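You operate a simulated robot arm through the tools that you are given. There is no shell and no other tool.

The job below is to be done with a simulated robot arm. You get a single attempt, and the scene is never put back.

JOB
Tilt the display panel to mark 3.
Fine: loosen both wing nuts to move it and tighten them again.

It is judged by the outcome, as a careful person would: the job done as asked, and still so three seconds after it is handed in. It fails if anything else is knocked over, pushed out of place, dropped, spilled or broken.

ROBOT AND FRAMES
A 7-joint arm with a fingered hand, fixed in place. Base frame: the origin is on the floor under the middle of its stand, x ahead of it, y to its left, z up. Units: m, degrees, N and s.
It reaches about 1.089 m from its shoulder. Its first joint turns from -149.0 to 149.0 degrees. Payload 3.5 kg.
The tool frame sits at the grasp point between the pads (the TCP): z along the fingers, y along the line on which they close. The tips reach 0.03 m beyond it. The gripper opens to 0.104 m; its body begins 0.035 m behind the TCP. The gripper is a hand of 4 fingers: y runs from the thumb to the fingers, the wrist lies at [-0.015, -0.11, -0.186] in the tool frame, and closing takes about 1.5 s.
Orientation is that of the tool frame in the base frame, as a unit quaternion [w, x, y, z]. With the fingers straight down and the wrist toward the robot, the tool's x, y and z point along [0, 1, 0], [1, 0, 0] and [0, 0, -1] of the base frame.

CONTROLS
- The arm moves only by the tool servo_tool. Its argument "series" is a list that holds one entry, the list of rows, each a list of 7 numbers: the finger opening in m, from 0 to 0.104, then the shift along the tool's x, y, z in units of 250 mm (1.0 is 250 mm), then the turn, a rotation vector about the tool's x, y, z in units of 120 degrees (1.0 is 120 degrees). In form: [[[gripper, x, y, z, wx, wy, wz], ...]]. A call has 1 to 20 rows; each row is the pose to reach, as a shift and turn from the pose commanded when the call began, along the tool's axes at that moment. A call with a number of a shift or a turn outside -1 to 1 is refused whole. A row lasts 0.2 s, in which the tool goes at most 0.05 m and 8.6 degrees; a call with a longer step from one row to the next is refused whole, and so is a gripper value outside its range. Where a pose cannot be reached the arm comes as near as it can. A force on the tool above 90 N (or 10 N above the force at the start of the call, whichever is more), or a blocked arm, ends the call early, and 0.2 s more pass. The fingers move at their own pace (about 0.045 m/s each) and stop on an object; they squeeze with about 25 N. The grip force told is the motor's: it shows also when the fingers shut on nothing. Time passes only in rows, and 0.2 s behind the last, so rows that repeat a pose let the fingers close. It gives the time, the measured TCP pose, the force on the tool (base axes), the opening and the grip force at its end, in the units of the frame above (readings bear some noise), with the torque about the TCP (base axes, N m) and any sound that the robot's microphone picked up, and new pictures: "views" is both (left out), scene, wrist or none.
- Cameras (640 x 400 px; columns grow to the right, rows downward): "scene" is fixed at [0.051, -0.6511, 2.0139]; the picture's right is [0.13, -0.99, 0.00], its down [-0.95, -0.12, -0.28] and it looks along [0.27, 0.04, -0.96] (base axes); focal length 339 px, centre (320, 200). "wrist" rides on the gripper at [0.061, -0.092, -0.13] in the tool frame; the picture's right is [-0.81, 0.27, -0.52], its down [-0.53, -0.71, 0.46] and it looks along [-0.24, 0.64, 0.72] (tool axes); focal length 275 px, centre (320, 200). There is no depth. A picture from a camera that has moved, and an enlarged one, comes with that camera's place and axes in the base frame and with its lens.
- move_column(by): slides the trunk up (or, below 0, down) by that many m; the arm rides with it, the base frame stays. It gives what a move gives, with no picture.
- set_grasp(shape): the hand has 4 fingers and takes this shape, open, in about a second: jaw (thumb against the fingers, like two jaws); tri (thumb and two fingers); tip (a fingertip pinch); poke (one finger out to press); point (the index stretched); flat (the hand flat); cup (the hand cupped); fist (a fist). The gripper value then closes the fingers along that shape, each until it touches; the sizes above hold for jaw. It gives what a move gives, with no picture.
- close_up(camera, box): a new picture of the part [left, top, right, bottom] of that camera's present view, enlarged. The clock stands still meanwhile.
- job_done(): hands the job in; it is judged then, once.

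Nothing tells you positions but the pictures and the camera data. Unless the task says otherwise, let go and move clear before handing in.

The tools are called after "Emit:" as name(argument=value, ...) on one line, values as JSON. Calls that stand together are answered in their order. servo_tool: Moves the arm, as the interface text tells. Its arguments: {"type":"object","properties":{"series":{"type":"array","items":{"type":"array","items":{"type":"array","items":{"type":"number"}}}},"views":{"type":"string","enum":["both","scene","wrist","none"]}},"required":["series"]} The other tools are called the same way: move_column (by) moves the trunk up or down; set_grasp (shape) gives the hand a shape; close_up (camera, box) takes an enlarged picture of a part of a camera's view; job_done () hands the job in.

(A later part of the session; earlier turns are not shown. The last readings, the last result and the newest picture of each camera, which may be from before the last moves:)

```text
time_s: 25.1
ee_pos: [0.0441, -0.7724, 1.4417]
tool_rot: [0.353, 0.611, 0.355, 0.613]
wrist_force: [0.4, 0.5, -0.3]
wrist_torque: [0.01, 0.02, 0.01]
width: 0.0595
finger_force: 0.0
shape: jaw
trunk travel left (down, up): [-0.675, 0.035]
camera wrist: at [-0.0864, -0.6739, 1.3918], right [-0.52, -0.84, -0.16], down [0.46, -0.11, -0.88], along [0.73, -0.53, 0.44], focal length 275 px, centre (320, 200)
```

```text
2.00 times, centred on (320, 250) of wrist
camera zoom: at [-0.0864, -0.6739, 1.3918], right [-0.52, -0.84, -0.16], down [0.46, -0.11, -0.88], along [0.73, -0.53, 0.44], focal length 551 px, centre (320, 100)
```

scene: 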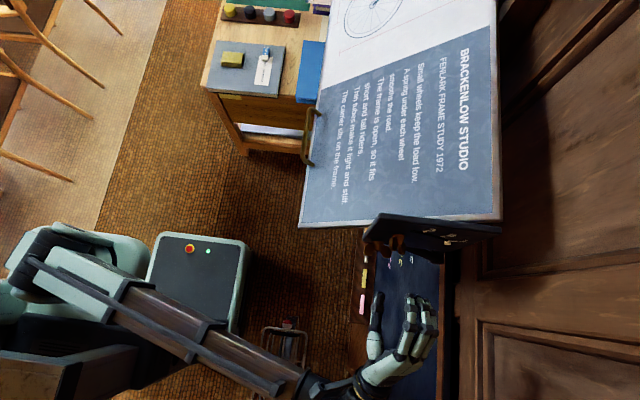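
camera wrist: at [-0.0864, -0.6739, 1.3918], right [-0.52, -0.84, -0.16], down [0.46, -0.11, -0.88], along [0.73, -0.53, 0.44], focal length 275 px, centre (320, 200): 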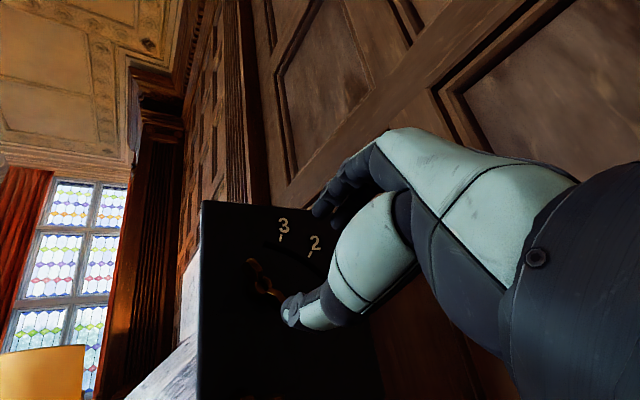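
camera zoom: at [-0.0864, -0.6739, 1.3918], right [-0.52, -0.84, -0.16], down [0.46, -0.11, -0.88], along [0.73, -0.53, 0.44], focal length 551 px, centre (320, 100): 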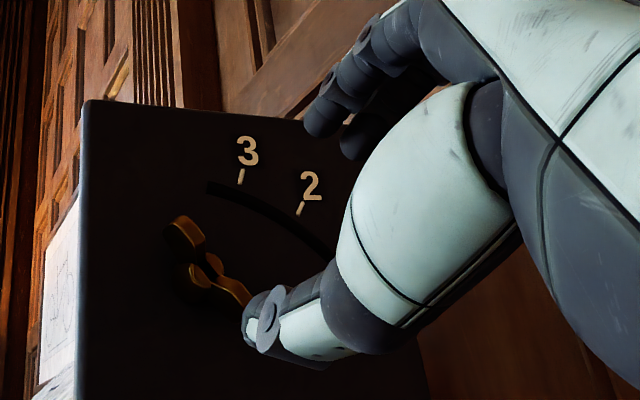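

Nut B stays at its new angle. Now I'll carry the hand to nut A (about y −0.748, z 1.355), rolling back to the wrist-above orientation on the way, still clear of the plate.

Emit:
servo_tool(series=[[[0.06, -0.008, -0.03, 0, 0, 0, 0.055], [0.06, -0.016, -0.07, 0, 0, 0, 0.11], [0.06, -0.025, -0.105, 0, 0, 0, 0.17], [0.06, -0.034, -0.14, 0, 0, 0, 0.23], [0.06, -0.043, -0.175, 0, 0, 0, 0.285], [0.06, -0.052, -0.21, 0, 0, 0, 0.34], [0.06, -0.06, -0.245, 0, 0, 0, 0.4], [0.06, -0.07, -0.28, 0, 0, 0, 0.455], [0.06, -0.08, -0.315, 0, 0, 0, 0.51], [0.06, -0.088, -0.346, 0, 0, 0, 0.57], [0.06, -0.088, -0.346, 0, 0, 0, 0.625], [0.06, -0.088, -0.346, 0, 0, 0, 0.625]]], views="none")

Emit:
servo_tool(series=[[[0.06, 0, 0, 0, 0, 0, 0.055], [0.06, 0, 0, 0, 0, 0, 0.11], [0.06, 0, 0, 0, 0, 0, 0.17], [0.06, 0, 0, 0, 0, 0, 0.23], [0.06, 0, 0, 0, 0, 0, 0.285], [0.06, 0, 0, 0, 0, 0, 0.34], [0.06, 0, 0, 0, 0, 0, 0.4], [0.06, 0, 0, 0, 0, 0, 0.455], [0.06, 0, 0, 0, 0, 0, 0.51], [0.06, 0, 0, 0, 0, 0, 0.57], [0.06, 0, 0, 0, 0, 0, 0.625], [0.06, 0, 0, 0, 0, 0, 0.625]]])

Emit:
close_up(camera="scene", box=[345, 205, 445, 305])

Emit:
close_up(camera="wrist", box=[120, 150, 400, 350])

```text
time_s: 27.7
ee_pos: [0.0451, -0.7472, 1.3555]
tool_rot: [-0.093, 0.701, -0.092, 0.701]
wrist_force: [0.7, -0.8, 0.5]
wrist_torque: [0.03, -0.01, -0.03]
width: 0.0598
finger_force: 0.0
shape: jaw
trunk travel left (down, up): [-0.675, 0.035]
```

```text
time_s: 30.3
ee_pos: [0.0439, -0.746, 1.3554]
tool_rot: [0.5, -0.5, 0.5, -0.5]
wrist_force: [0.0, -0.2, 0.7]
wrist_torque: [0.01, -0.01, 0.02]
width: 0.0596
finger_force: 0.1
shape: jaw
trunk travel left (down, up): [-0.675, 0.035]
camera wrist: at [-0.0851, -0.8082, 1.447], right [-0.52, 0.81, -0.28], down [0.45, 0.53, 0.71], along [0.72, 0.24, -0.65], focal length 275 px, centre (320, 200)
```

scene: 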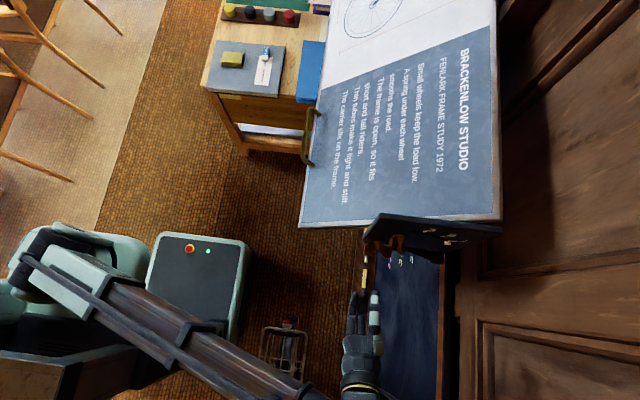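
wrist: 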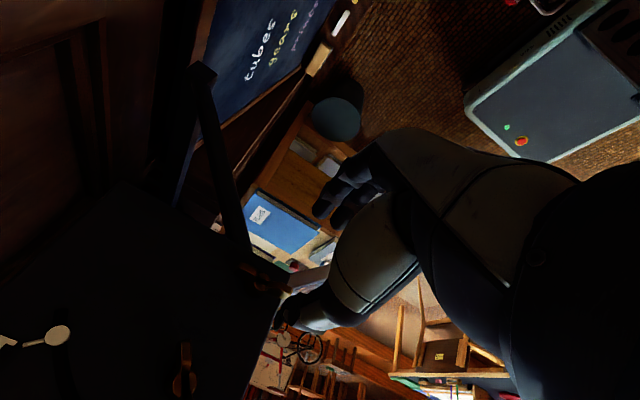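

```text
4.00 times, centred on (395, 255) of scene
camera zoom: at [0.051, -0.6511, 2.0139], right [0.13, -0.99, 0.0], down [-0.95, -0.12, -0.28], along [0.27, 0.04, -0.96], focal length 1356 px, centre (20, -20)
```

zoom: 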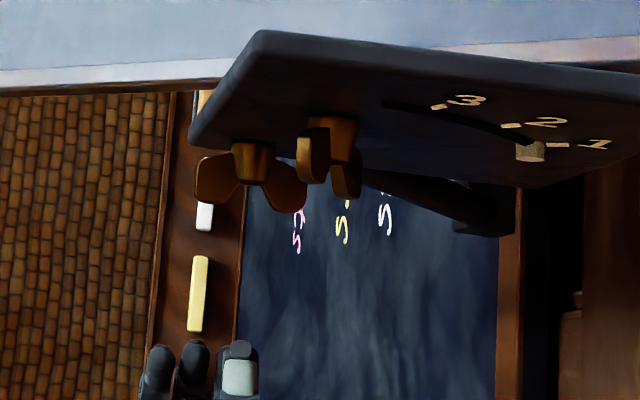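

```text
2.00 times, centred on (260, 250) of wrist
camera zoom: at [-0.0851, -0.8082, 1.447], right [-0.52, 0.81, -0.28], down [0.45, 0.53, 0.71], along [0.72, 0.24, -0.65], focal length 551 px, centre (440, 100)
```

zoom: 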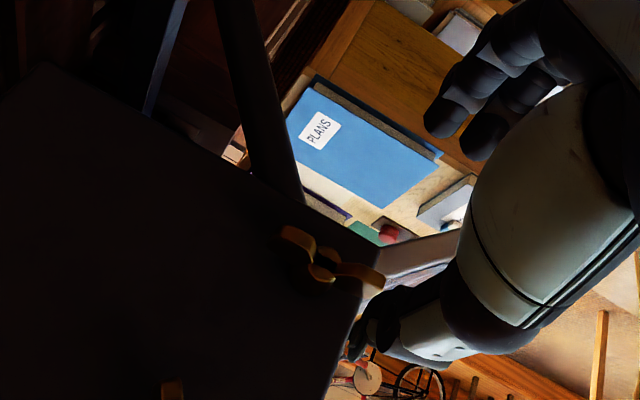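

Nut A computes to about (−0.7505, 1.354), so I'll shift a few millimetres and approach it to just short of the wings.

Emit:
servo_tool(series=[[[0.06, 0.006, 0.002, 0.06, 0, 0, 0], [0.06, 0.012, 0.004, 0.12, 0, 0, 0], [0.06, 0.018, 0.006, 0.18, 0, 0, 0], [0.06, 0.018, 0.006, 0.24, 0, 0, 0], [0.06, 0.018, 0.006, 0.292, 0, 0, 0], [0.06, 0.018, 0.006, 0.292, 0, 0, 0]]])

Emit:
close_up(camera="wrist", box=[160, 150, 400, 350])

Emit:
close_up(camera="scene", box=[345, 205, 425, 285])

```text
time_s: 31.7
ee_pos: [0.1172, -0.7521, 1.3537]
tool_rot: [-0.5, 0.501, -0.499, 0.5]
wrist_force: [0.2, -0.4, 0.2]
wrist_torque: [-0.01, 0.0, -0.01]
width: 0.0598
finger_force: 0.1
shape: jaw
trunk travel left (down, up): [-0.675, 0.035]
camera wrist: at [-0.0125, -0.8135, 1.4453], right [-0.52, 0.81, -0.28], down [0.45, 0.54, 0.71], along [0.72, 0.24, -0.65], focal length 275 px, centre (320, 200)
```

scene: 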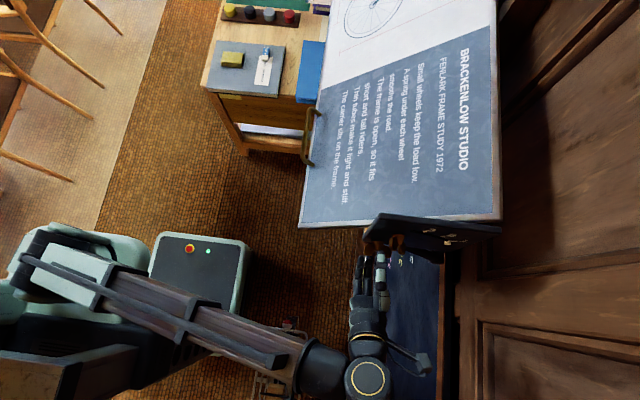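
wrist: 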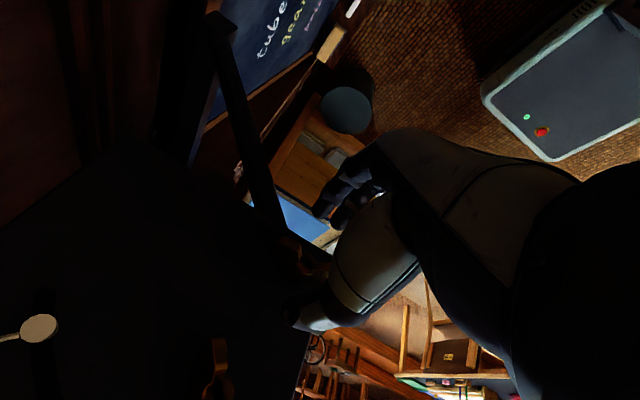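

```text
2.00 times, centred on (280, 250) of wrist
camera zoom: at [-0.0125, -0.8135, 1.4453], right [-0.52, 0.81, -0.28], down [0.45, 0.54, 0.71], along [0.72, 0.24, -0.65], focal length 551 px, centre (400, 100)
```

zoom: 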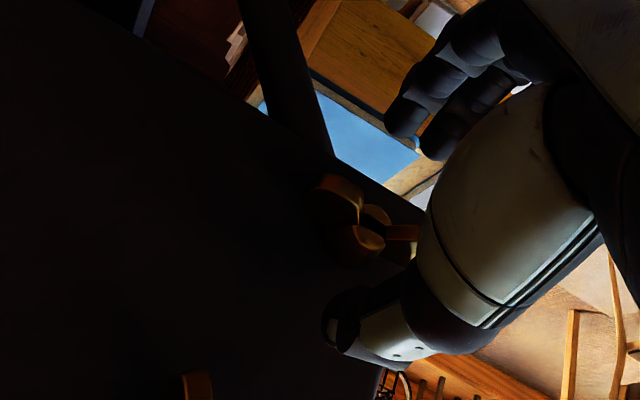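

```text
5.00 times, centred on (385, 245) of scene
camera zoom: at [0.051, -0.6511, 2.0139], right [0.13, -0.99, 0.0], down [-0.95, -0.12, -0.28], along [0.27, 0.04, -0.96], focal length 1695 px, centre (-5, -25)
```

zoom: 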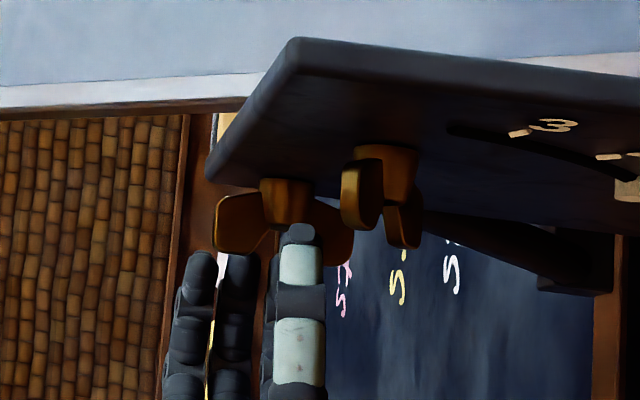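

The view matches the earlier pre-grasp at nut B. Advancing the last 16 mm and closing on nut A.

Emit:
servo_tool(series=[[[0.06, 0, 0, 0.03, 0, 0, 0], [0.06, 0, 0, 0.066, 0, 0, 0], [0.05, 0, 0, 0.066, 0, 0, 0], [0.04, 0, 0, 0.066, 0, 0, 0], [0.03, 0, 0, 0.066, 0, 0, 0], [0.02, 0, 0, 0.066, 0, 0, 0], [0.01, 0, 0, 0.066, 0, 0, 0], [0.0, 0, 0, 0.066, 0, 0, 0], [0.0, 0, 0, 0.066, 0, 0, 0], [0.0, 0, 0, 0.066, 0, 0, 0]]])

Emit:
close_up(camera="wrist", box=[160, 150, 400, 350])

Emit:
close_up(camera="scene", box=[345, 205, 425, 285])

```text
time_s: 33.9
ee_pos: [0.1334, -0.7528, 1.3552]
tool_rot: [-0.5, 0.502, -0.498, 0.5]
wrist_force: [-0.8, -1.7, 2.5]
wrist_torque: [-0.11, -0.07, -0.05]
width: 0.0092
finger_force: 25.4
shape: jaw
trunk travel left (down, up): [-0.675, 0.035]
camera wrist: at [0.0045, -0.8134, 1.4458], right [-0.52, 0.81, -0.28], down [0.45, 0.54, 0.71], along [0.72, 0.24, -0.65], focal length 275 px, centre (320, 200)
```

scene: 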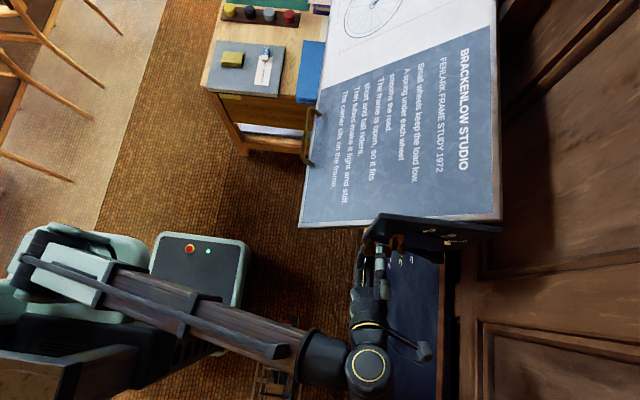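
wrist: 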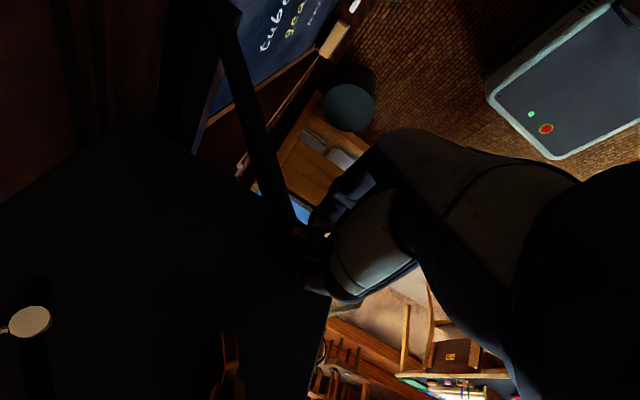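

```text
2.00 times, centred on (280, 250) of wrist
camera zoom: at [0.0045, -0.8134, 1.4458], right [-0.52, 0.81, -0.28], down [0.45, 0.54, 0.71], along [0.72, 0.24, -0.65], focal length 551 px, centre (400, 100)
```

zoom: 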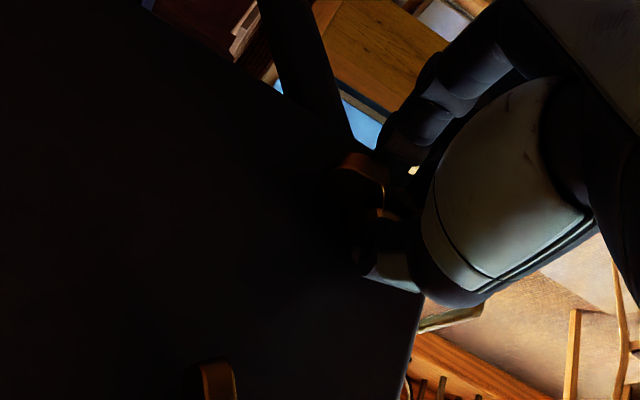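

```text
5.00 times, centred on (385, 245) of scene
camera zoom: at [0.051, -0.6511, 2.0139], right [0.13, -0.99, 0.0], down [-0.95, -0.12, -0.28], along [0.27, 0.04, -0.96], focal length 1695 px, centre (-5, -25)
```

zoom: 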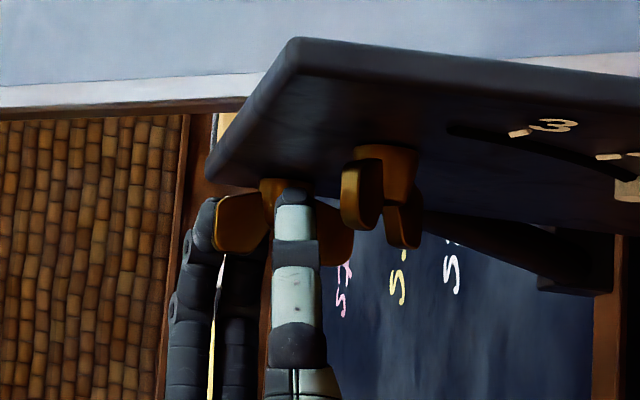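

Nut A is gripped. Turning it counter-clockwise about 90°.

Emit:
servo_tool(series=[[[0.0, 0, 0, 0, 0, 0, -0.035], [0.0, 0, 0, 0, 0, 0, -0.075], [0.0, 0, 0, 0, 0, 0, -0.125], [0.0, 0, 0, 0, 0, 0, -0.175], [0.0, 0, 0, 0, 0, 0, -0.225], [0.0, 0, 0, 0, 0, 0, -0.275], [0.0, 0, 0, 0, 0, 0, -0.325], [0.0, 0, 0, 0, 0, 0, -0.375], [0.0, 0, 0, 0, 0, 0, -0.425], [0.0, 0, 0, 0, 0, 0, -0.475], [0.0, 0, 0, 0, 0, 0, -0.525], [0.0, 0, 0, 0, 0, 0, -0.575], [0.0, 0, 0, 0, 0, 0, -0.625], [0.0, 0, 0, 0, 0, 0, -0.675], [0.0, 0, 0, 0, 0, 0, -0.72], [0.0, 0, 0, 0, 0, 0, -0.75]]])

Emit:
close_up(camera="scene", box=[345, 205, 425, 285])

Emit:
close_up(camera="wrist", box=[160, 150, 400, 350])

```text
time_s: 37.3
ee_pos: [0.1328, -0.7502, 1.3552]
tool_rot: [0.002, 0.707, 0.003, 0.707]
wrist_force: [-0.6, 3.3, 3.4]
wrist_torque: [0.04, -0.09, -0.02]
width: 0.0084
finger_force: 24.7
shape: jaw
trunk travel left (down, up): [-0.675, 0.035]
camera wrist: at [0.0039, -0.6594, 1.4147], right [-0.52, -0.28, -0.81], down [0.45, 0.71, -0.54], along [0.73, -0.64, -0.24], focal length 275 px, centre (320, 200)
```

scene: 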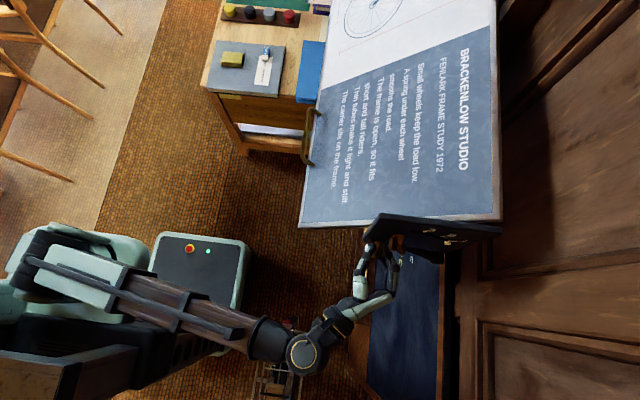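
wrist: 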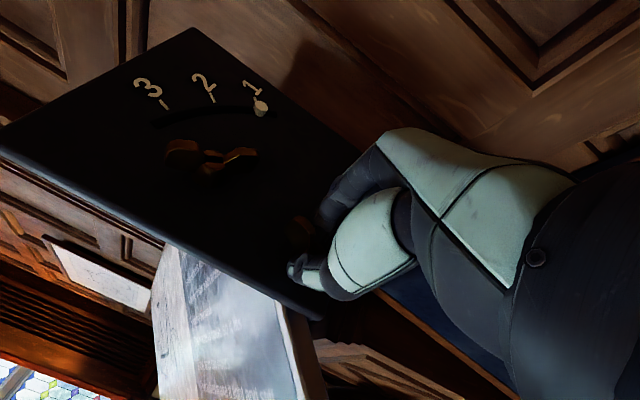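

```text
5.00 times, centred on (385, 245) of scene
camera zoom: at [0.051, -0.6511, 2.0139], right [0.13, -0.99, 0.0], down [-0.95, -0.12, -0.28], along [0.27, 0.04, -0.96], focal length 1695 px, centre (-5, -25)
```

zoom: 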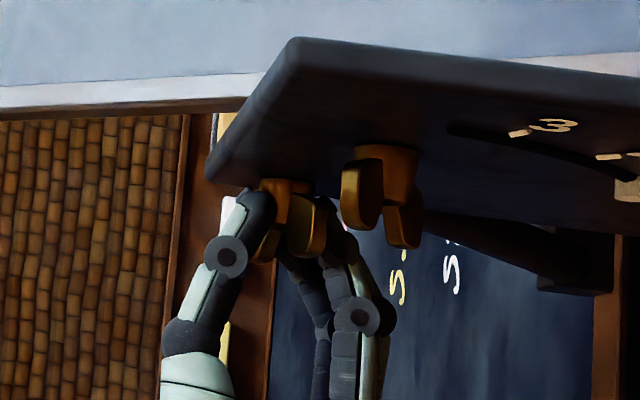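

```text
2.00 times, centred on (280, 250) of wrist
camera zoom: at [0.0039, -0.6594, 1.4147], right [-0.52, -0.28, -0.81], down [0.45, 0.71, -0.54], along [0.73, -0.64, -0.24], focal length 551 px, centre (400, 100)
```

zoom: 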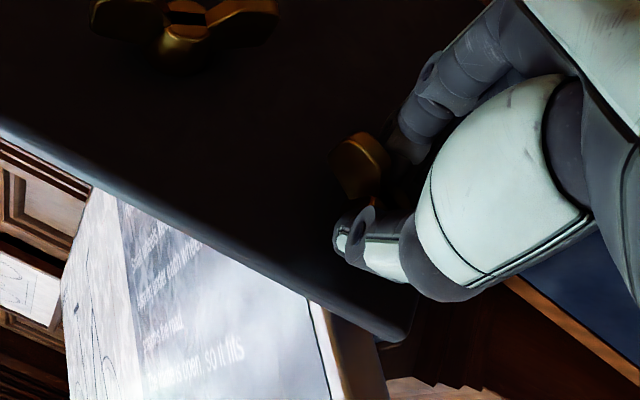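

Nut A turned a quarter turn too. Continuing 60° more so both nuts match.

Emit:
servo_tool(series=[[[0.0, 0, 0, 0, 0, 0, -0.05], [0.0, 0, 0, 0, 0, 0, -0.1], [0.0, 0, 0, 0, 0, 0, -0.15], [0.0, 0, 0, 0, 0, 0, -0.2], [0.0, 0, 0, 0, 0, 0, -0.25], [0.0, 0, 0, 0, 0, 0, -0.3], [0.0, 0, 0, 0, 0, 0, -0.35], [0.0, 0, 0, 0, 0, 0, -0.4], [0.0, 0, 0, 0, 0, 0, -0.45], [0.0, 0, 0, 0, 0, 0, -0.5]]])

Emit:
close_up(camera="scene", box=[345, 205, 425, 285])

Emit:
close_up(camera="wrist", box=[160, 150, 400, 350])

```text
time_s: 39.5
ee_pos: [0.1333, -0.7512, 1.3547]
tool_rot: [0.355, 0.611, 0.356, 0.612]
wrist_force: [0.1, 2.6, 3.1]
wrist_torque: [0.04, -0.16, -0.01]
width: 0.0085
finger_force: 25.0
shape: jaw
trunk travel left (down, up): [-0.675, 0.035]
camera wrist: at [0.0037, -0.6529, 1.3046], right [-0.52, -0.84, -0.16], down [0.46, -0.11, -0.88], along [0.73, -0.53, 0.44], focal length 275 px, centre (320, 200)
```

scene: 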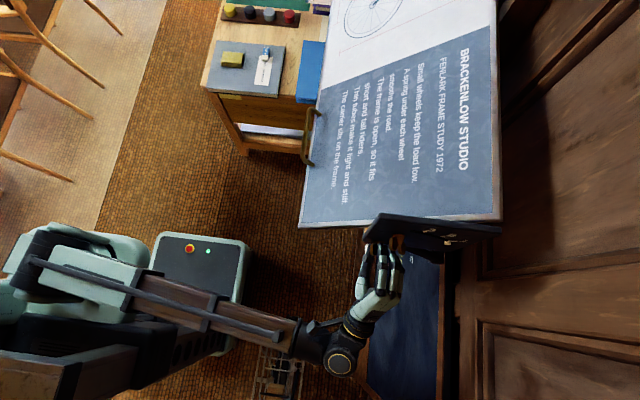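
wrist: 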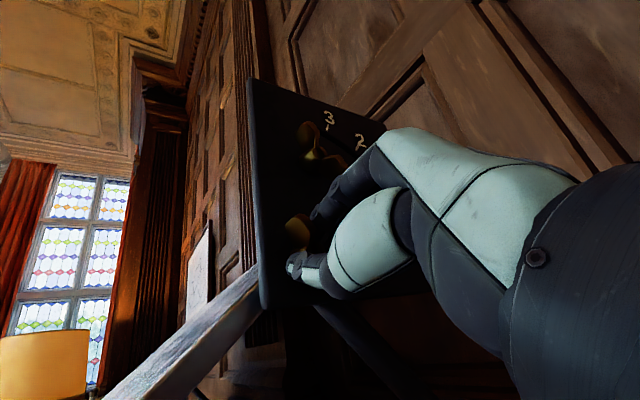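

```text
5.00 times, centred on (385, 245) of scene
camera zoom: at [0.051, -0.6511, 2.0139], right [0.13, -0.99, 0.0], down [-0.95, -0.12, -0.28], along [0.27, 0.04, -0.96], focal length 1695 px, centre (-5, -25)
```

zoom: 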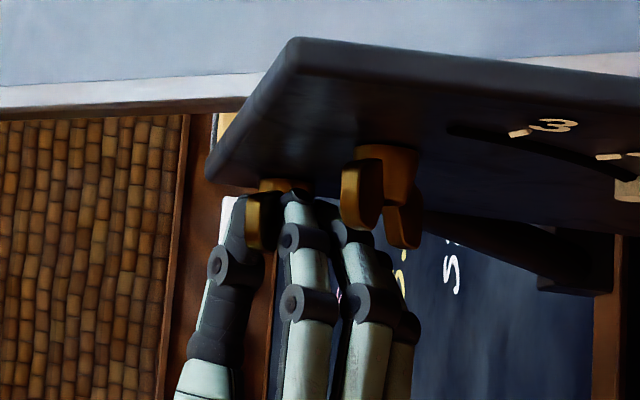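

```text
2.00 times, centred on (280, 250) of wrist
camera zoom: at [0.0037, -0.6529, 1.3046], right [-0.52, -0.84, -0.16], down [0.46, -0.11, -0.88], along [0.73, -0.53, 0.44], focal length 551 px, centre (400, 100)
```

zoom: 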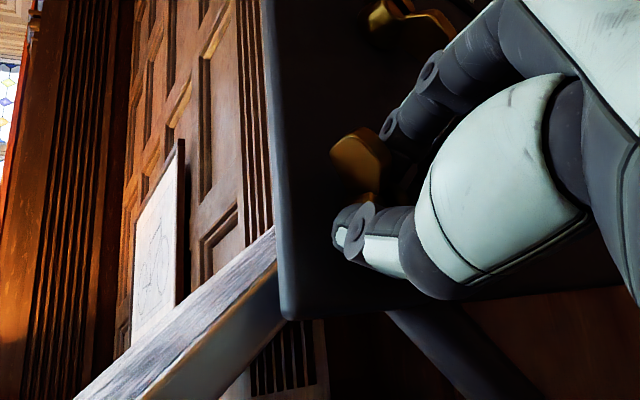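

Both nuts are now ~150° looser and the panel hasn't shifted. I'll open only a little (to avoid bumping nut B) and back off.

Emit:
servo_tool(series=[[[0.015, 0, 0, 0, 0, 0, 0], [0.025, 0, 0, 0, 0, 0, 0], [0.032, 0, 0, 0, 0, 0, 0], [0.032, 0, 0, 0, 0, 0, 0], [0.032, 0, 0, -0.06, 0, 0, 0], [0.032, 0, 0, -0.14, 0, 0, 0], [0.032, 0, 0, -0.22, 0, 0, 0], [0.032, 0, 0, -0.3, 0, 0, 0], [0.032, 0, 0, -0.4, 0, 0, 0], [0.032, 0, 0, -0.5, 0, 0, 0], [0.032, 0, 0, -0.5, 0, 0, 0]]])

Emit:
close_up(camera="scene", box=[345, 205, 465, 285])

Emit:
close_up(camera="wrist", box=[160, 150, 400, 350])

```text
time_s: 41.9
ee_pos: [0.0082, -0.7532, 1.3537]
tool_rot: [0.354, 0.612, 0.354, 0.612]
wrist_force: [-0.2, -0.9, -0.1]
wrist_torque: [0.0, 0.04, -0.01]
width: 0.0318
finger_force: 0.1
shape: jaw
trunk travel left (down, up): [-0.675, 0.035]
camera wrist: at [-0.1224, -0.6547, 1.3035], right [-0.52, -0.84, -0.17], down [0.46, -0.11, -0.88], along [0.73, -0.53, 0.44], focal length 275 px, centre (320, 200)
```

scene: 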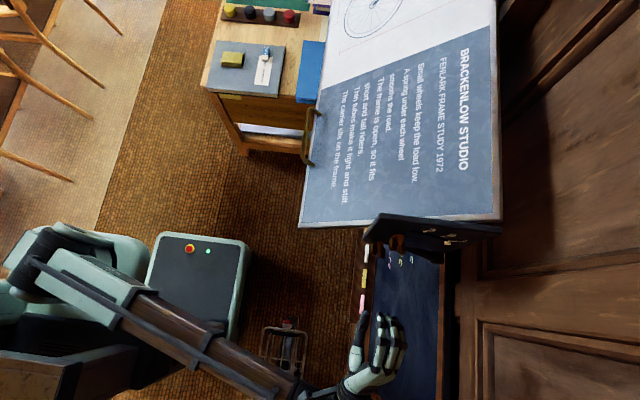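
wrist: 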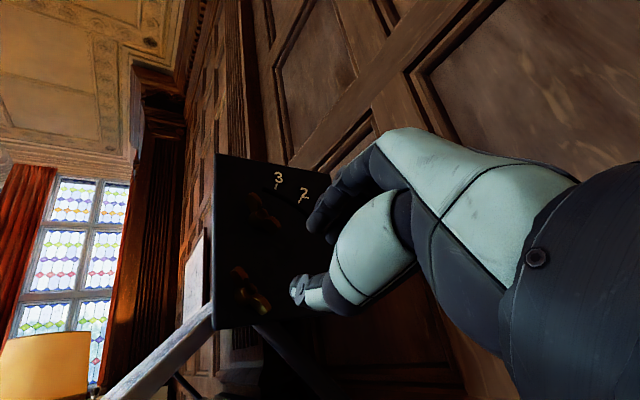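

```text
5.00 times, centred on (405, 245) of scene
camera zoom: at [0.051, -0.6511, 2.0139], right [0.13, -0.99, 0.0], down [-0.95, -0.12, -0.28], along [0.27, 0.04, -0.96], focal length 1695 px, centre (-105, -25)
```

zoom: 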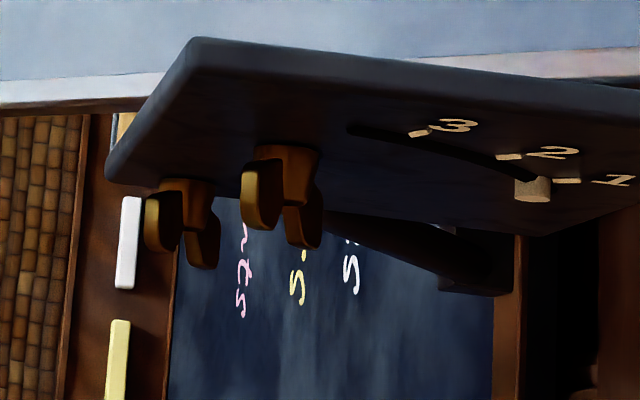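

```text
2.00 times, centred on (280, 250) of wrist
camera zoom: at [-0.1224, -0.6547, 1.3035], right [-0.52, -0.84, -0.17], down [0.46, -0.11, -0.88], along [0.73, -0.53, 0.44], focal length 551 px, centre (400, 100)
```

zoom: 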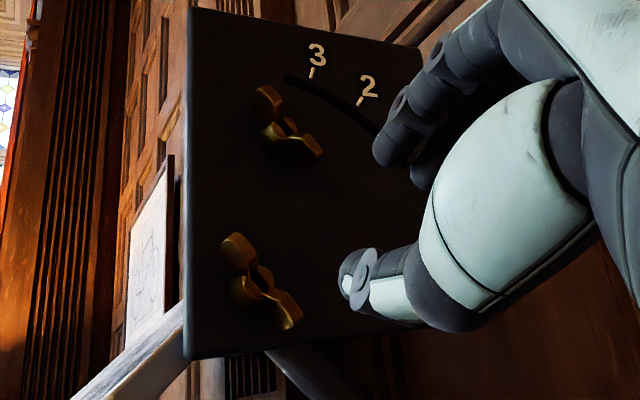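

Both nuts are clearly turned and stay put; the panel is still at mark 1. Next I'll work the handle at the panel's front edge; first retreat to the clear waypoint and re-orient the hand.

Emit:
servo_tool(series=[[[0.05, 0.05, -0.008, -0.06, 0, 0, 0], [0.07, 0.12, -0.016, -0.12, 0, 0, 0.05], [0.08, 0.2, -0.024, -0.152, 0, 0, 0.1], [0.08, 0.28, -0.032, -0.152, 0, 0, 0.15], [0.08, 0.36, -0.04, -0.152, 0, 0, 0.2], [0.08, 0.44, -0.05, -0.152, 0, 0, 0.25], [0.08, 0.52, -0.06, -0.152, 0, 0, 0.3], [0.08, 0.6, -0.07, -0.152, 0, 0, 0.35], [0.08, 0.662, -0.077, -0.152, 0, 0, 0.4], [0.08, 0.662, -0.077, -0.152, 0, 0, 0.45], [0.08, 0.662, -0.077, -0.152, 0, 0, 0.5], [0.08, 0.662, -0.077, -0.152, 0, 0, 0.5]]])

Emit:
close_up(camera="wrist", box=[140, 100, 460, 300])

```text
time_s: 44.5
ee_pos: [-0.0287, -0.5972, 1.4197]
tool_rot: [0.0, 0.707, 0.001, 0.707]
wrist_force: [0.5, 0.2, 0.4]
wrist_torque: [0.0, 0.03, 0.03]
width: 0.0796
finger_force: 0.1
shape: jaw
trunk travel left (down, up): [-0.675, 0.035]
camera wrist: at [-0.1591, -0.5073, 1.4806], right [-0.52, -0.28, -0.81], down [0.45, 0.71, -0.53], along [0.73, -0.64, -0.24], focal length 275 px, centre (320, 200)
```

scene: 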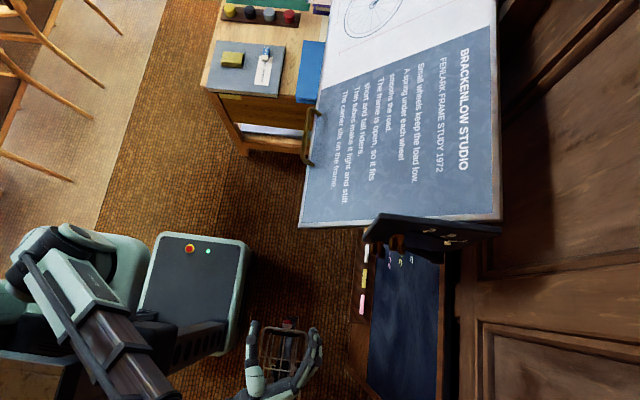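
wrist: 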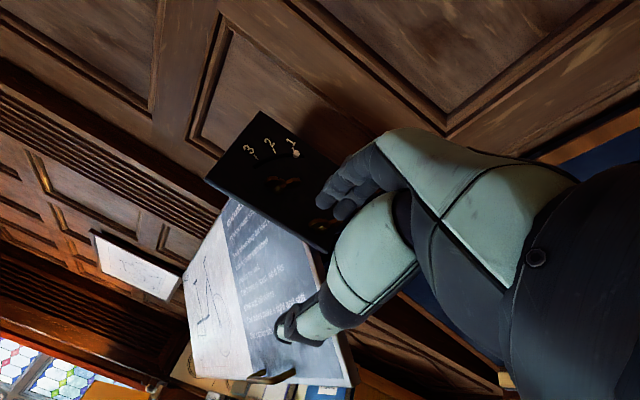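

```text
2.00 times, centred on (300, 200) of wrist
camera zoom: at [-0.1591, -0.5073, 1.4806], right [-0.52, -0.28, -0.81], down [0.45, 0.71, -0.53], along [0.73, -0.64, -0.24], focal length 551 px, centre (360, 200)
```

zoom: 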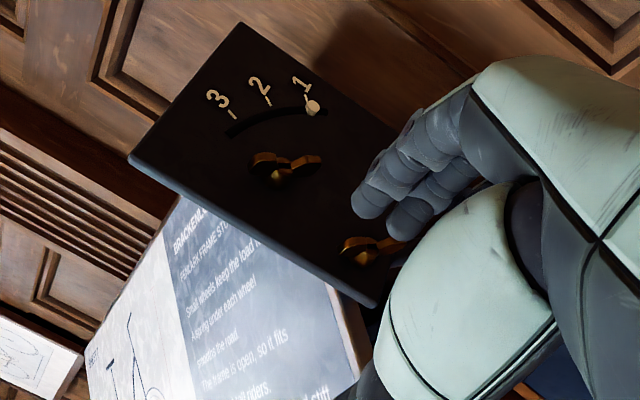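

Reversing my earlier path: fingers back to pointing down, moving up and toward +y clear of the panel.

Emit:
servo_tool(series=[[[0.08, 0.03, -0.02, 0, 0, -0.0625, 0], [0.08, 0.06, -0.05, 0.05, 0, -0.125, 0], [0.08, 0.1, -0.08, 0.1, 0, -0.1875, 0], [0.08, 0.14, -0.11, 0.17, 0, -0.25, 0], [0.08, 0.18, -0.14, 0.24, 0, -0.3125, 0], [0.08, 0.22, -0.17, 0.31, 0, -0.375, 0], [0.08, 0.26, -0.2, 0.38, 0, -0.4375, 0], [0.08, 0.3, -0.23, 0.46, 0, -0.5, 0], [0.08, 0.33, -0.26, 0.54, 0, -0.5625, 0], [0.08, 0.36, -0.29, 0.62, 0, -0.625, 0], [0.08, 0.36, -0.32, 0.7, 0, -0.6875, 0], [0.08, 0.36, -0.35, 0.8, 0, -0.75, 0], [0.08, 0.36, -0.35, 0.9, 0, -0.75, 0], [0.08, 0.36, -0.35, 1.0, 0, -0.75, 0], [0.08, 0.36, -0.35, 1.0, 0, -0.75, 0]]])

```text
time_s: 47.7
ee_pos: [0.2256, -0.523, 1.4982]
tool_rot: [0.0, 1.0, 0.001, -0.001]
wrist_force: [0.6, 0.4, -0.5]
wrist_torque: [0.07, 0.0, 0.0]
width: 0.0797
finger_force: 0.2
shape: jaw
out of reach, approached as far as the arm can: row 9, 10, 11, 12, 13, 14, 15
trunk travel left (down, up): [-0.675, 0.035]
camera wrist: at [0.2883, -0.4316, 1.627], right [-0.81, -0.28, 0.52], down [-0.53, 0.71, -0.46], along [-0.24, -0.65, -0.72], focal length 275 px, centre (320, 200)
```

scene: 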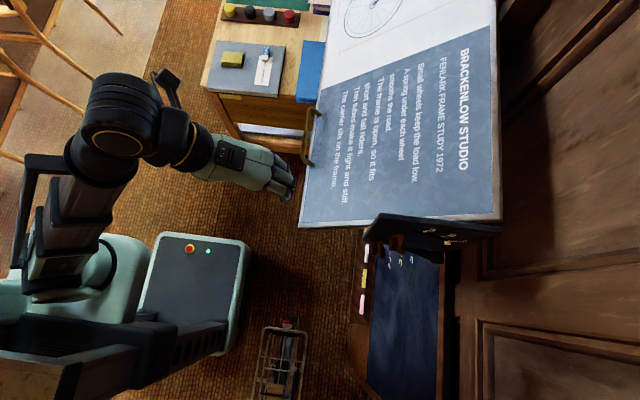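
wrist: 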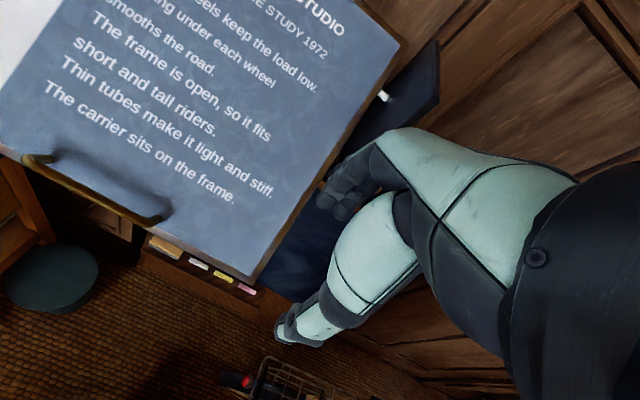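

Now the handle and the panel front are in view. Zooming in on the handle.

Emit:
close_up(camera="wrist", box=[0, 120, 220, 260])

Emit:
close_up(camera="scene", box=[280, 90, 360, 180])

```text
2.86 times, centred on (110, 190) of wrist
camera zoom: at [0.2883, -0.4316, 1.627], right [-0.81, -0.28, 0.52], down [-0.53, 0.71, -0.46], along [-0.24, -0.65, -0.72], focal length 786 px, centre (920, 229)
```

zoom: 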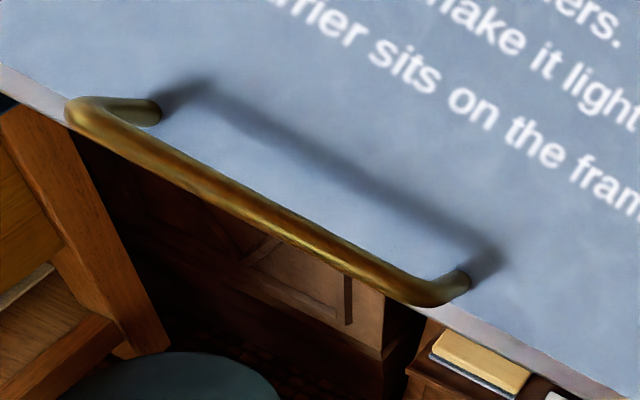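

```text
4.44 times, centred on (320, 135) of scene
camera zoom: at [0.051, -0.6511, 2.0139], right [0.13, -0.99, 0.0], down [-0.95, -0.12, -0.28], along [0.27, 0.04, -0.96], focal length 1506 px, centre (320, 489)
```

zoom: 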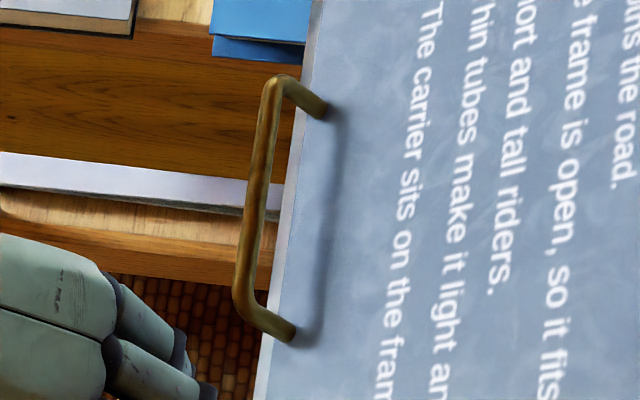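

The handle bar runs along x from 0.36 to 0.49 at about y −0.565, z 1.268, standing ~37 mm off the panel face whose normal is about (0, 0.64, 0.77), i.e. ~40° tilt. I'll go above the bar with the fingers aimed along the inward normal.

Emit:
servo_tool(series=[[[0.08, 0.1, -0.02, 0.0, 0, 0, 0], [0.08, 0.22, -0.06, 0.04, -0.05, 0, 0], [0.08, 0.34, -0.1, 0.1, -0.1, 0, 0], [0.08, 0.46, -0.13, 0.16, -0.15, 0, 0], [0.08, 0.58, -0.132, 0.22, -0.2, 0, 0], [0.08, 0.7, -0.132, 0.28, -0.25, 0, 0], [0.08, 0.8, -0.132, 0.34, -0.3, 0, 0], [0.08, 0.8, -0.132, 0.392, -0.331, 0, 0], [0.08, 0.8, -0.132, 0.392, -0.331, 0, 0]]])

Emit:
close_up(camera="scene", box=[240, 60, 360, 180])

```text
time_s: 49.7
ee_pos: [0.4262, -0.4915, 1.3991]
tool_rot: [0.341, 0.94, 0.001, 0.0]
wrist_force: [-0.1, 0.3, 0.1]
wrist_torque: [0.01, 0.02, 0.01]
width: 0.0796
finger_force: 0.0
shape: jaw
trunk travel left (down, up): [-0.675, 0.035]
camera wrist: at [0.488, -0.3375, 1.4395], right [-0.81, 0.12, 0.57], down [-0.53, 0.25, -0.81], along [-0.24, -0.96, -0.14], focal length 275 px, centre (320, 200)
```

scene: 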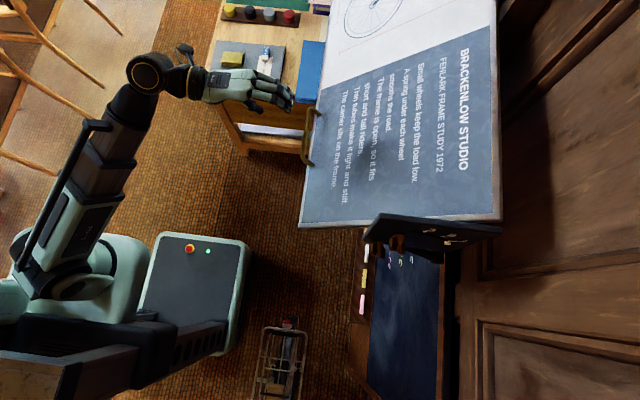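
wrist: 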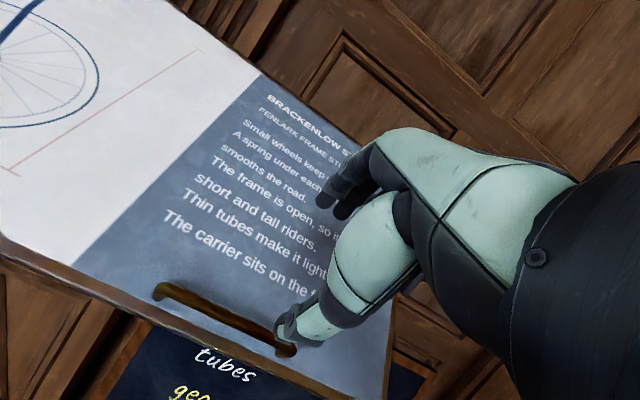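

```text
3.33 times, centred on (300, 120) of scene
camera zoom: at [0.051, -0.6511, 2.0139], right [0.13, -0.99, 0.0], down [-0.95, -0.12, -0.28], along [0.27, 0.04, -0.96], focal length 1130 px, centre (387, 467)
```

zoom: 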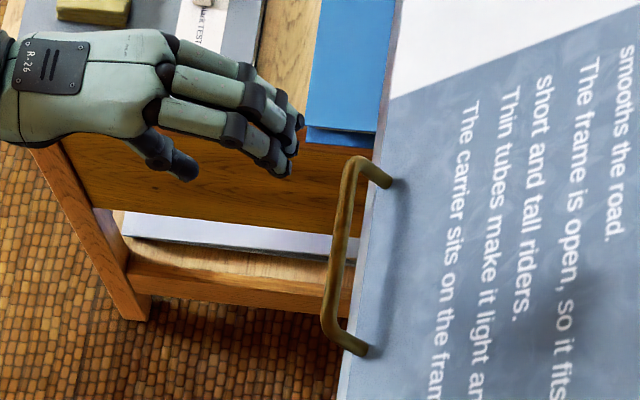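

Bar confirmed at about (0.43, −0.565, 1.265). I'll align the hand over it and approach partway along the inward normal, then check.

Emit:
servo_tool(series=[[[0.08, 0, -0.06, 0.05, 0, 0, 0], [0.08, 0, -0.116, 0.12, 0, 0, 0], [0.08, 0, -0.116, 0.2, 0, 0, 0], [0.08, 0, -0.116, 0.28, 0, 0, 0], [0.08, 0, -0.116, 0.36, 0, 0, 0], [0.08, 0, -0.116, 0.36, 0, 0, 0]]])

Emit:
close_up(camera="scene", box=[260, 80, 340, 180])

Emit:
close_up(camera="wrist", box=[140, 120, 420, 380])

```text
time_s: 51.1
ee_pos: [0.4253, -0.5256, 1.3127]
tool_rot: [0.341, 0.94, 0.001, 0.001]
wrist_force: [-0.3, -0.1, 0.1]
wrist_torque: [0.01, 0.02, 0.01]
width: 0.0799
finger_force: 0.0
shape: jaw
trunk travel left (down, up): [-0.675, 0.035]
camera wrist: at [0.4866, -0.3716, 1.3525], right [-0.81, 0.12, 0.57], down [-0.53, 0.25, -0.81], along [-0.24, -0.96, -0.14], focal length 275 px, centre (320, 200)
```

scene: 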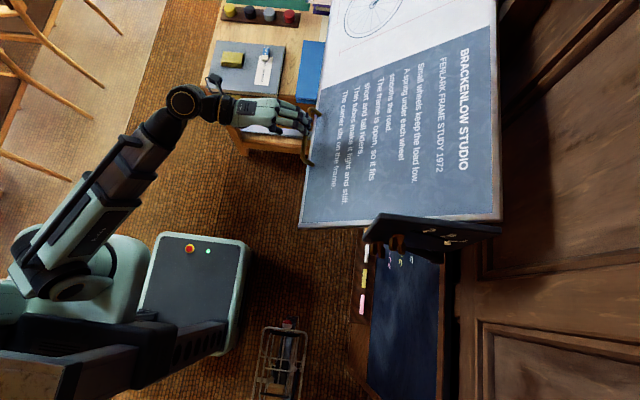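
wrist: 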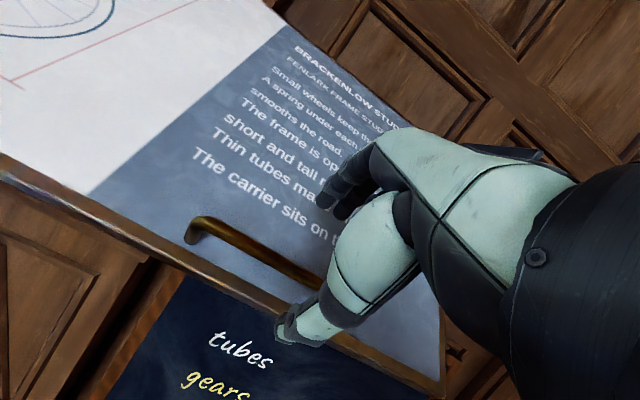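

```text
4.00 times, centred on (300, 130) of scene
camera zoom: at [0.051, -0.6511, 2.0139], right [0.13, -0.99, 0.0], down [-0.95, -0.12, -0.28], along [0.27, 0.04, -0.96], focal length 1356 px, centre (400, 480)
```

zoom: 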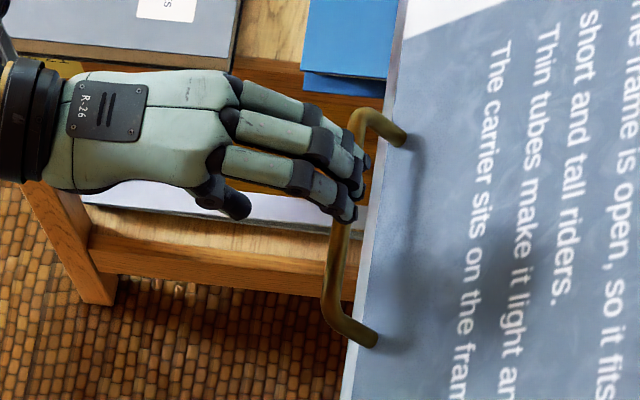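

```text
1.54 times, centred on (280, 250) of wrist
camera zoom: at [0.4866, -0.3716, 1.3525], right [-0.81, 0.12, 0.57], down [-0.53, 0.25, -0.81], along [-0.24, -0.96, -0.14], focal length 424 px, centre (382, 123)
```

zoom: 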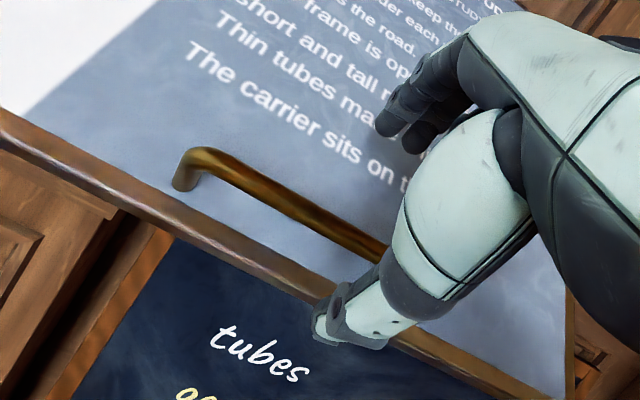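

The bar lies between thumb and fingers. Advancing the remaining ~52 mm along the normal, then closing on the bar.

Emit:
servo_tool(series=[[[0.08, -0.02, 0, 0.06, 0, 0, 0], [0.08, -0.02, 0, 0.12, 0, 0, 0], [0.08, -0.02, 0, 0.17, 0, 0, 0], [0.08, -0.02, 0, 0.205, 0, 0, 0], [0.08, -0.02, 0, 0.205, 0, 0, 0]]])

Emit:
close_up(camera="wrist", box=[140, 120, 420, 380])

Emit:
close_up(camera="scene", box=[260, 80, 340, 180])

```text
time_s: 52.3
ee_pos: [0.4192, -0.5584, 1.2721]
tool_rot: [0.34, 0.94, 0.001, 0.001]
wrist_force: [-0.5, -0.4, 0.2]
wrist_torque: [0.01, 0.0, -0.02]
width: 0.0796
finger_force: 0.0
shape: jaw
trunk travel left (down, up): [-0.675, 0.035]
camera wrist: at [0.4817, -0.4051, 1.3124], right [-0.81, 0.12, 0.57], down [-0.53, 0.25, -0.81], along [-0.24, -0.96, -0.14], focal length 275 px, centre (320, 200)
```

scene: 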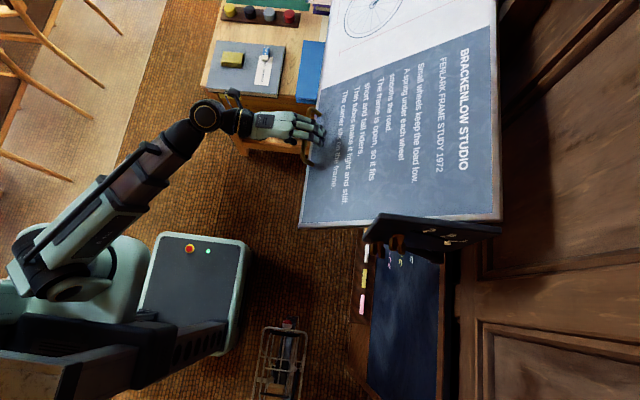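
wrist: 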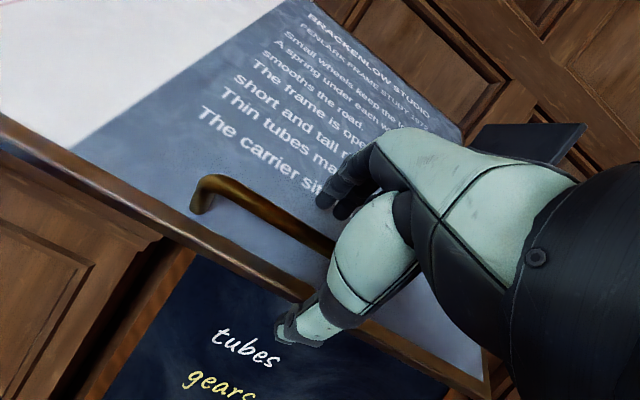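

```text
1.54 times, centred on (280, 250) of wrist
camera zoom: at [0.4817, -0.4051, 1.3124], right [-0.81, 0.12, 0.57], down [-0.53, 0.25, -0.81], along [-0.24, -0.96, -0.14], focal length 424 px, centre (382, 123)
```

zoom: 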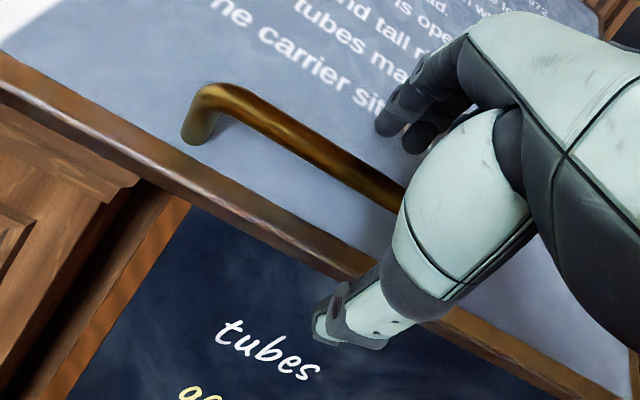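

```text
4.00 times, centred on (300, 130) of scene
camera zoom: at [0.051, -0.6511, 2.0139], right [0.13, -0.99, 0.0], down [-0.95, -0.12, -0.28], along [0.27, 0.04, -0.96], focal length 1356 px, centre (400, 480)
```

zoom: 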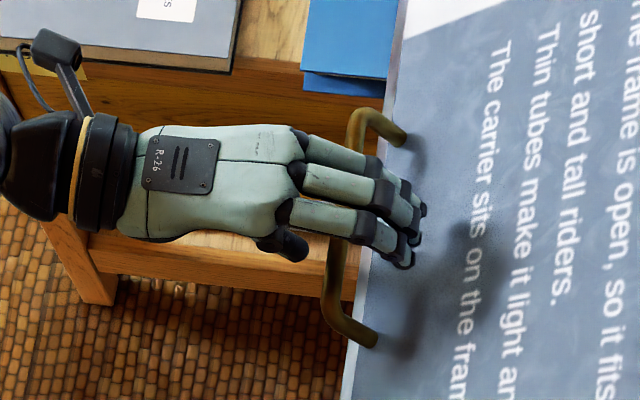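

The bar passes right through the grasp point. Closing on it.

Emit:
servo_tool(series=[[[0.06, 0, 0, 0, 0, 0, 0], [0.045, 0, 0, 0, 0, 0, 0], [0.03, 0, 0, 0, 0, 0, 0], [0.02, 0, 0, 0, 0, 0, 0], [0.01, 0, 0, 0, 0, 0, 0], [0.0, 0, 0, 0, 0, 0, 0], [0.0, 0, 0, 0, 0, 0, 0], [0.0, 0, 0, 0, 0, 0, 0]]])

Emit:
close_up(camera="wrist", box=[140, 120, 420, 380])

```text
time_s: 54.1
ee_pos: [0.4206, -0.5596, 1.2706]
tool_rot: [0.34, 0.94, 0.001, 0.001]
wrist_force: [-1.0, -1.7, -4.9]
wrist_torque: [0.0, 0.0, 0.03]
width: 0.0001
finger_force: 24.4
shape: jaw
trunk travel left (down, up): [-0.675, 0.035]
camera wrist: at [0.4819, -0.4055, 1.3121], right [-0.81, 0.12, 0.57], down [-0.53, 0.26, -0.81], along [-0.24, -0.96, -0.14], focal length 275 px, centre (320, 200)
```

scene: 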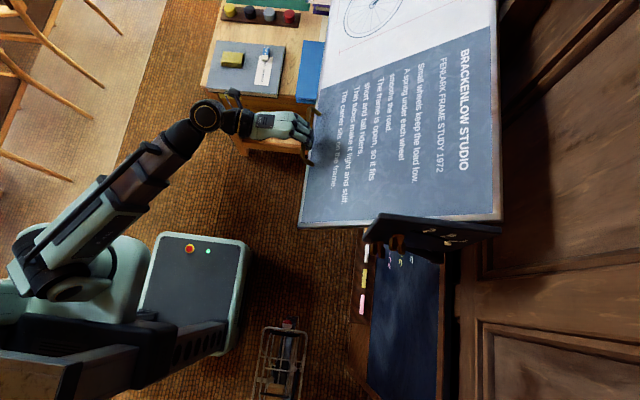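
wrist: 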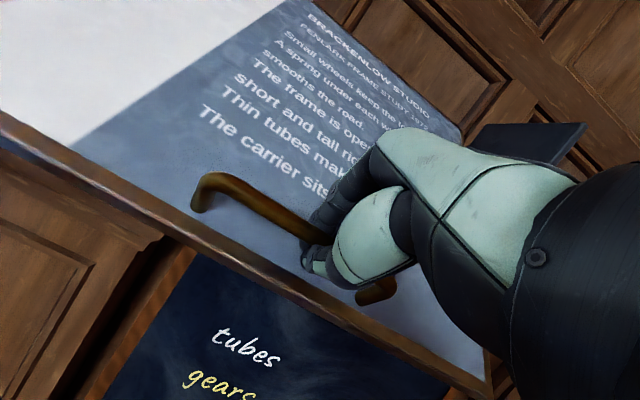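

```text
1.54 times, centred on (280, 250) of wrist
camera zoom: at [0.4819, -0.4055, 1.3121], right [-0.81, 0.12, 0.57], down [-0.53, 0.26, -0.81], along [-0.24, -0.96, -0.14], focal length 424 px, centre (382, 123)
```

zoom: 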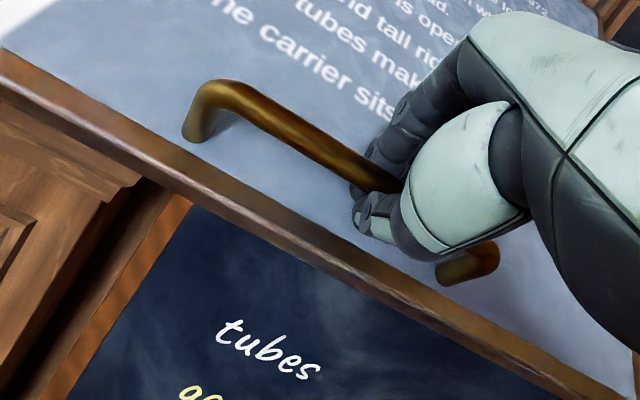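

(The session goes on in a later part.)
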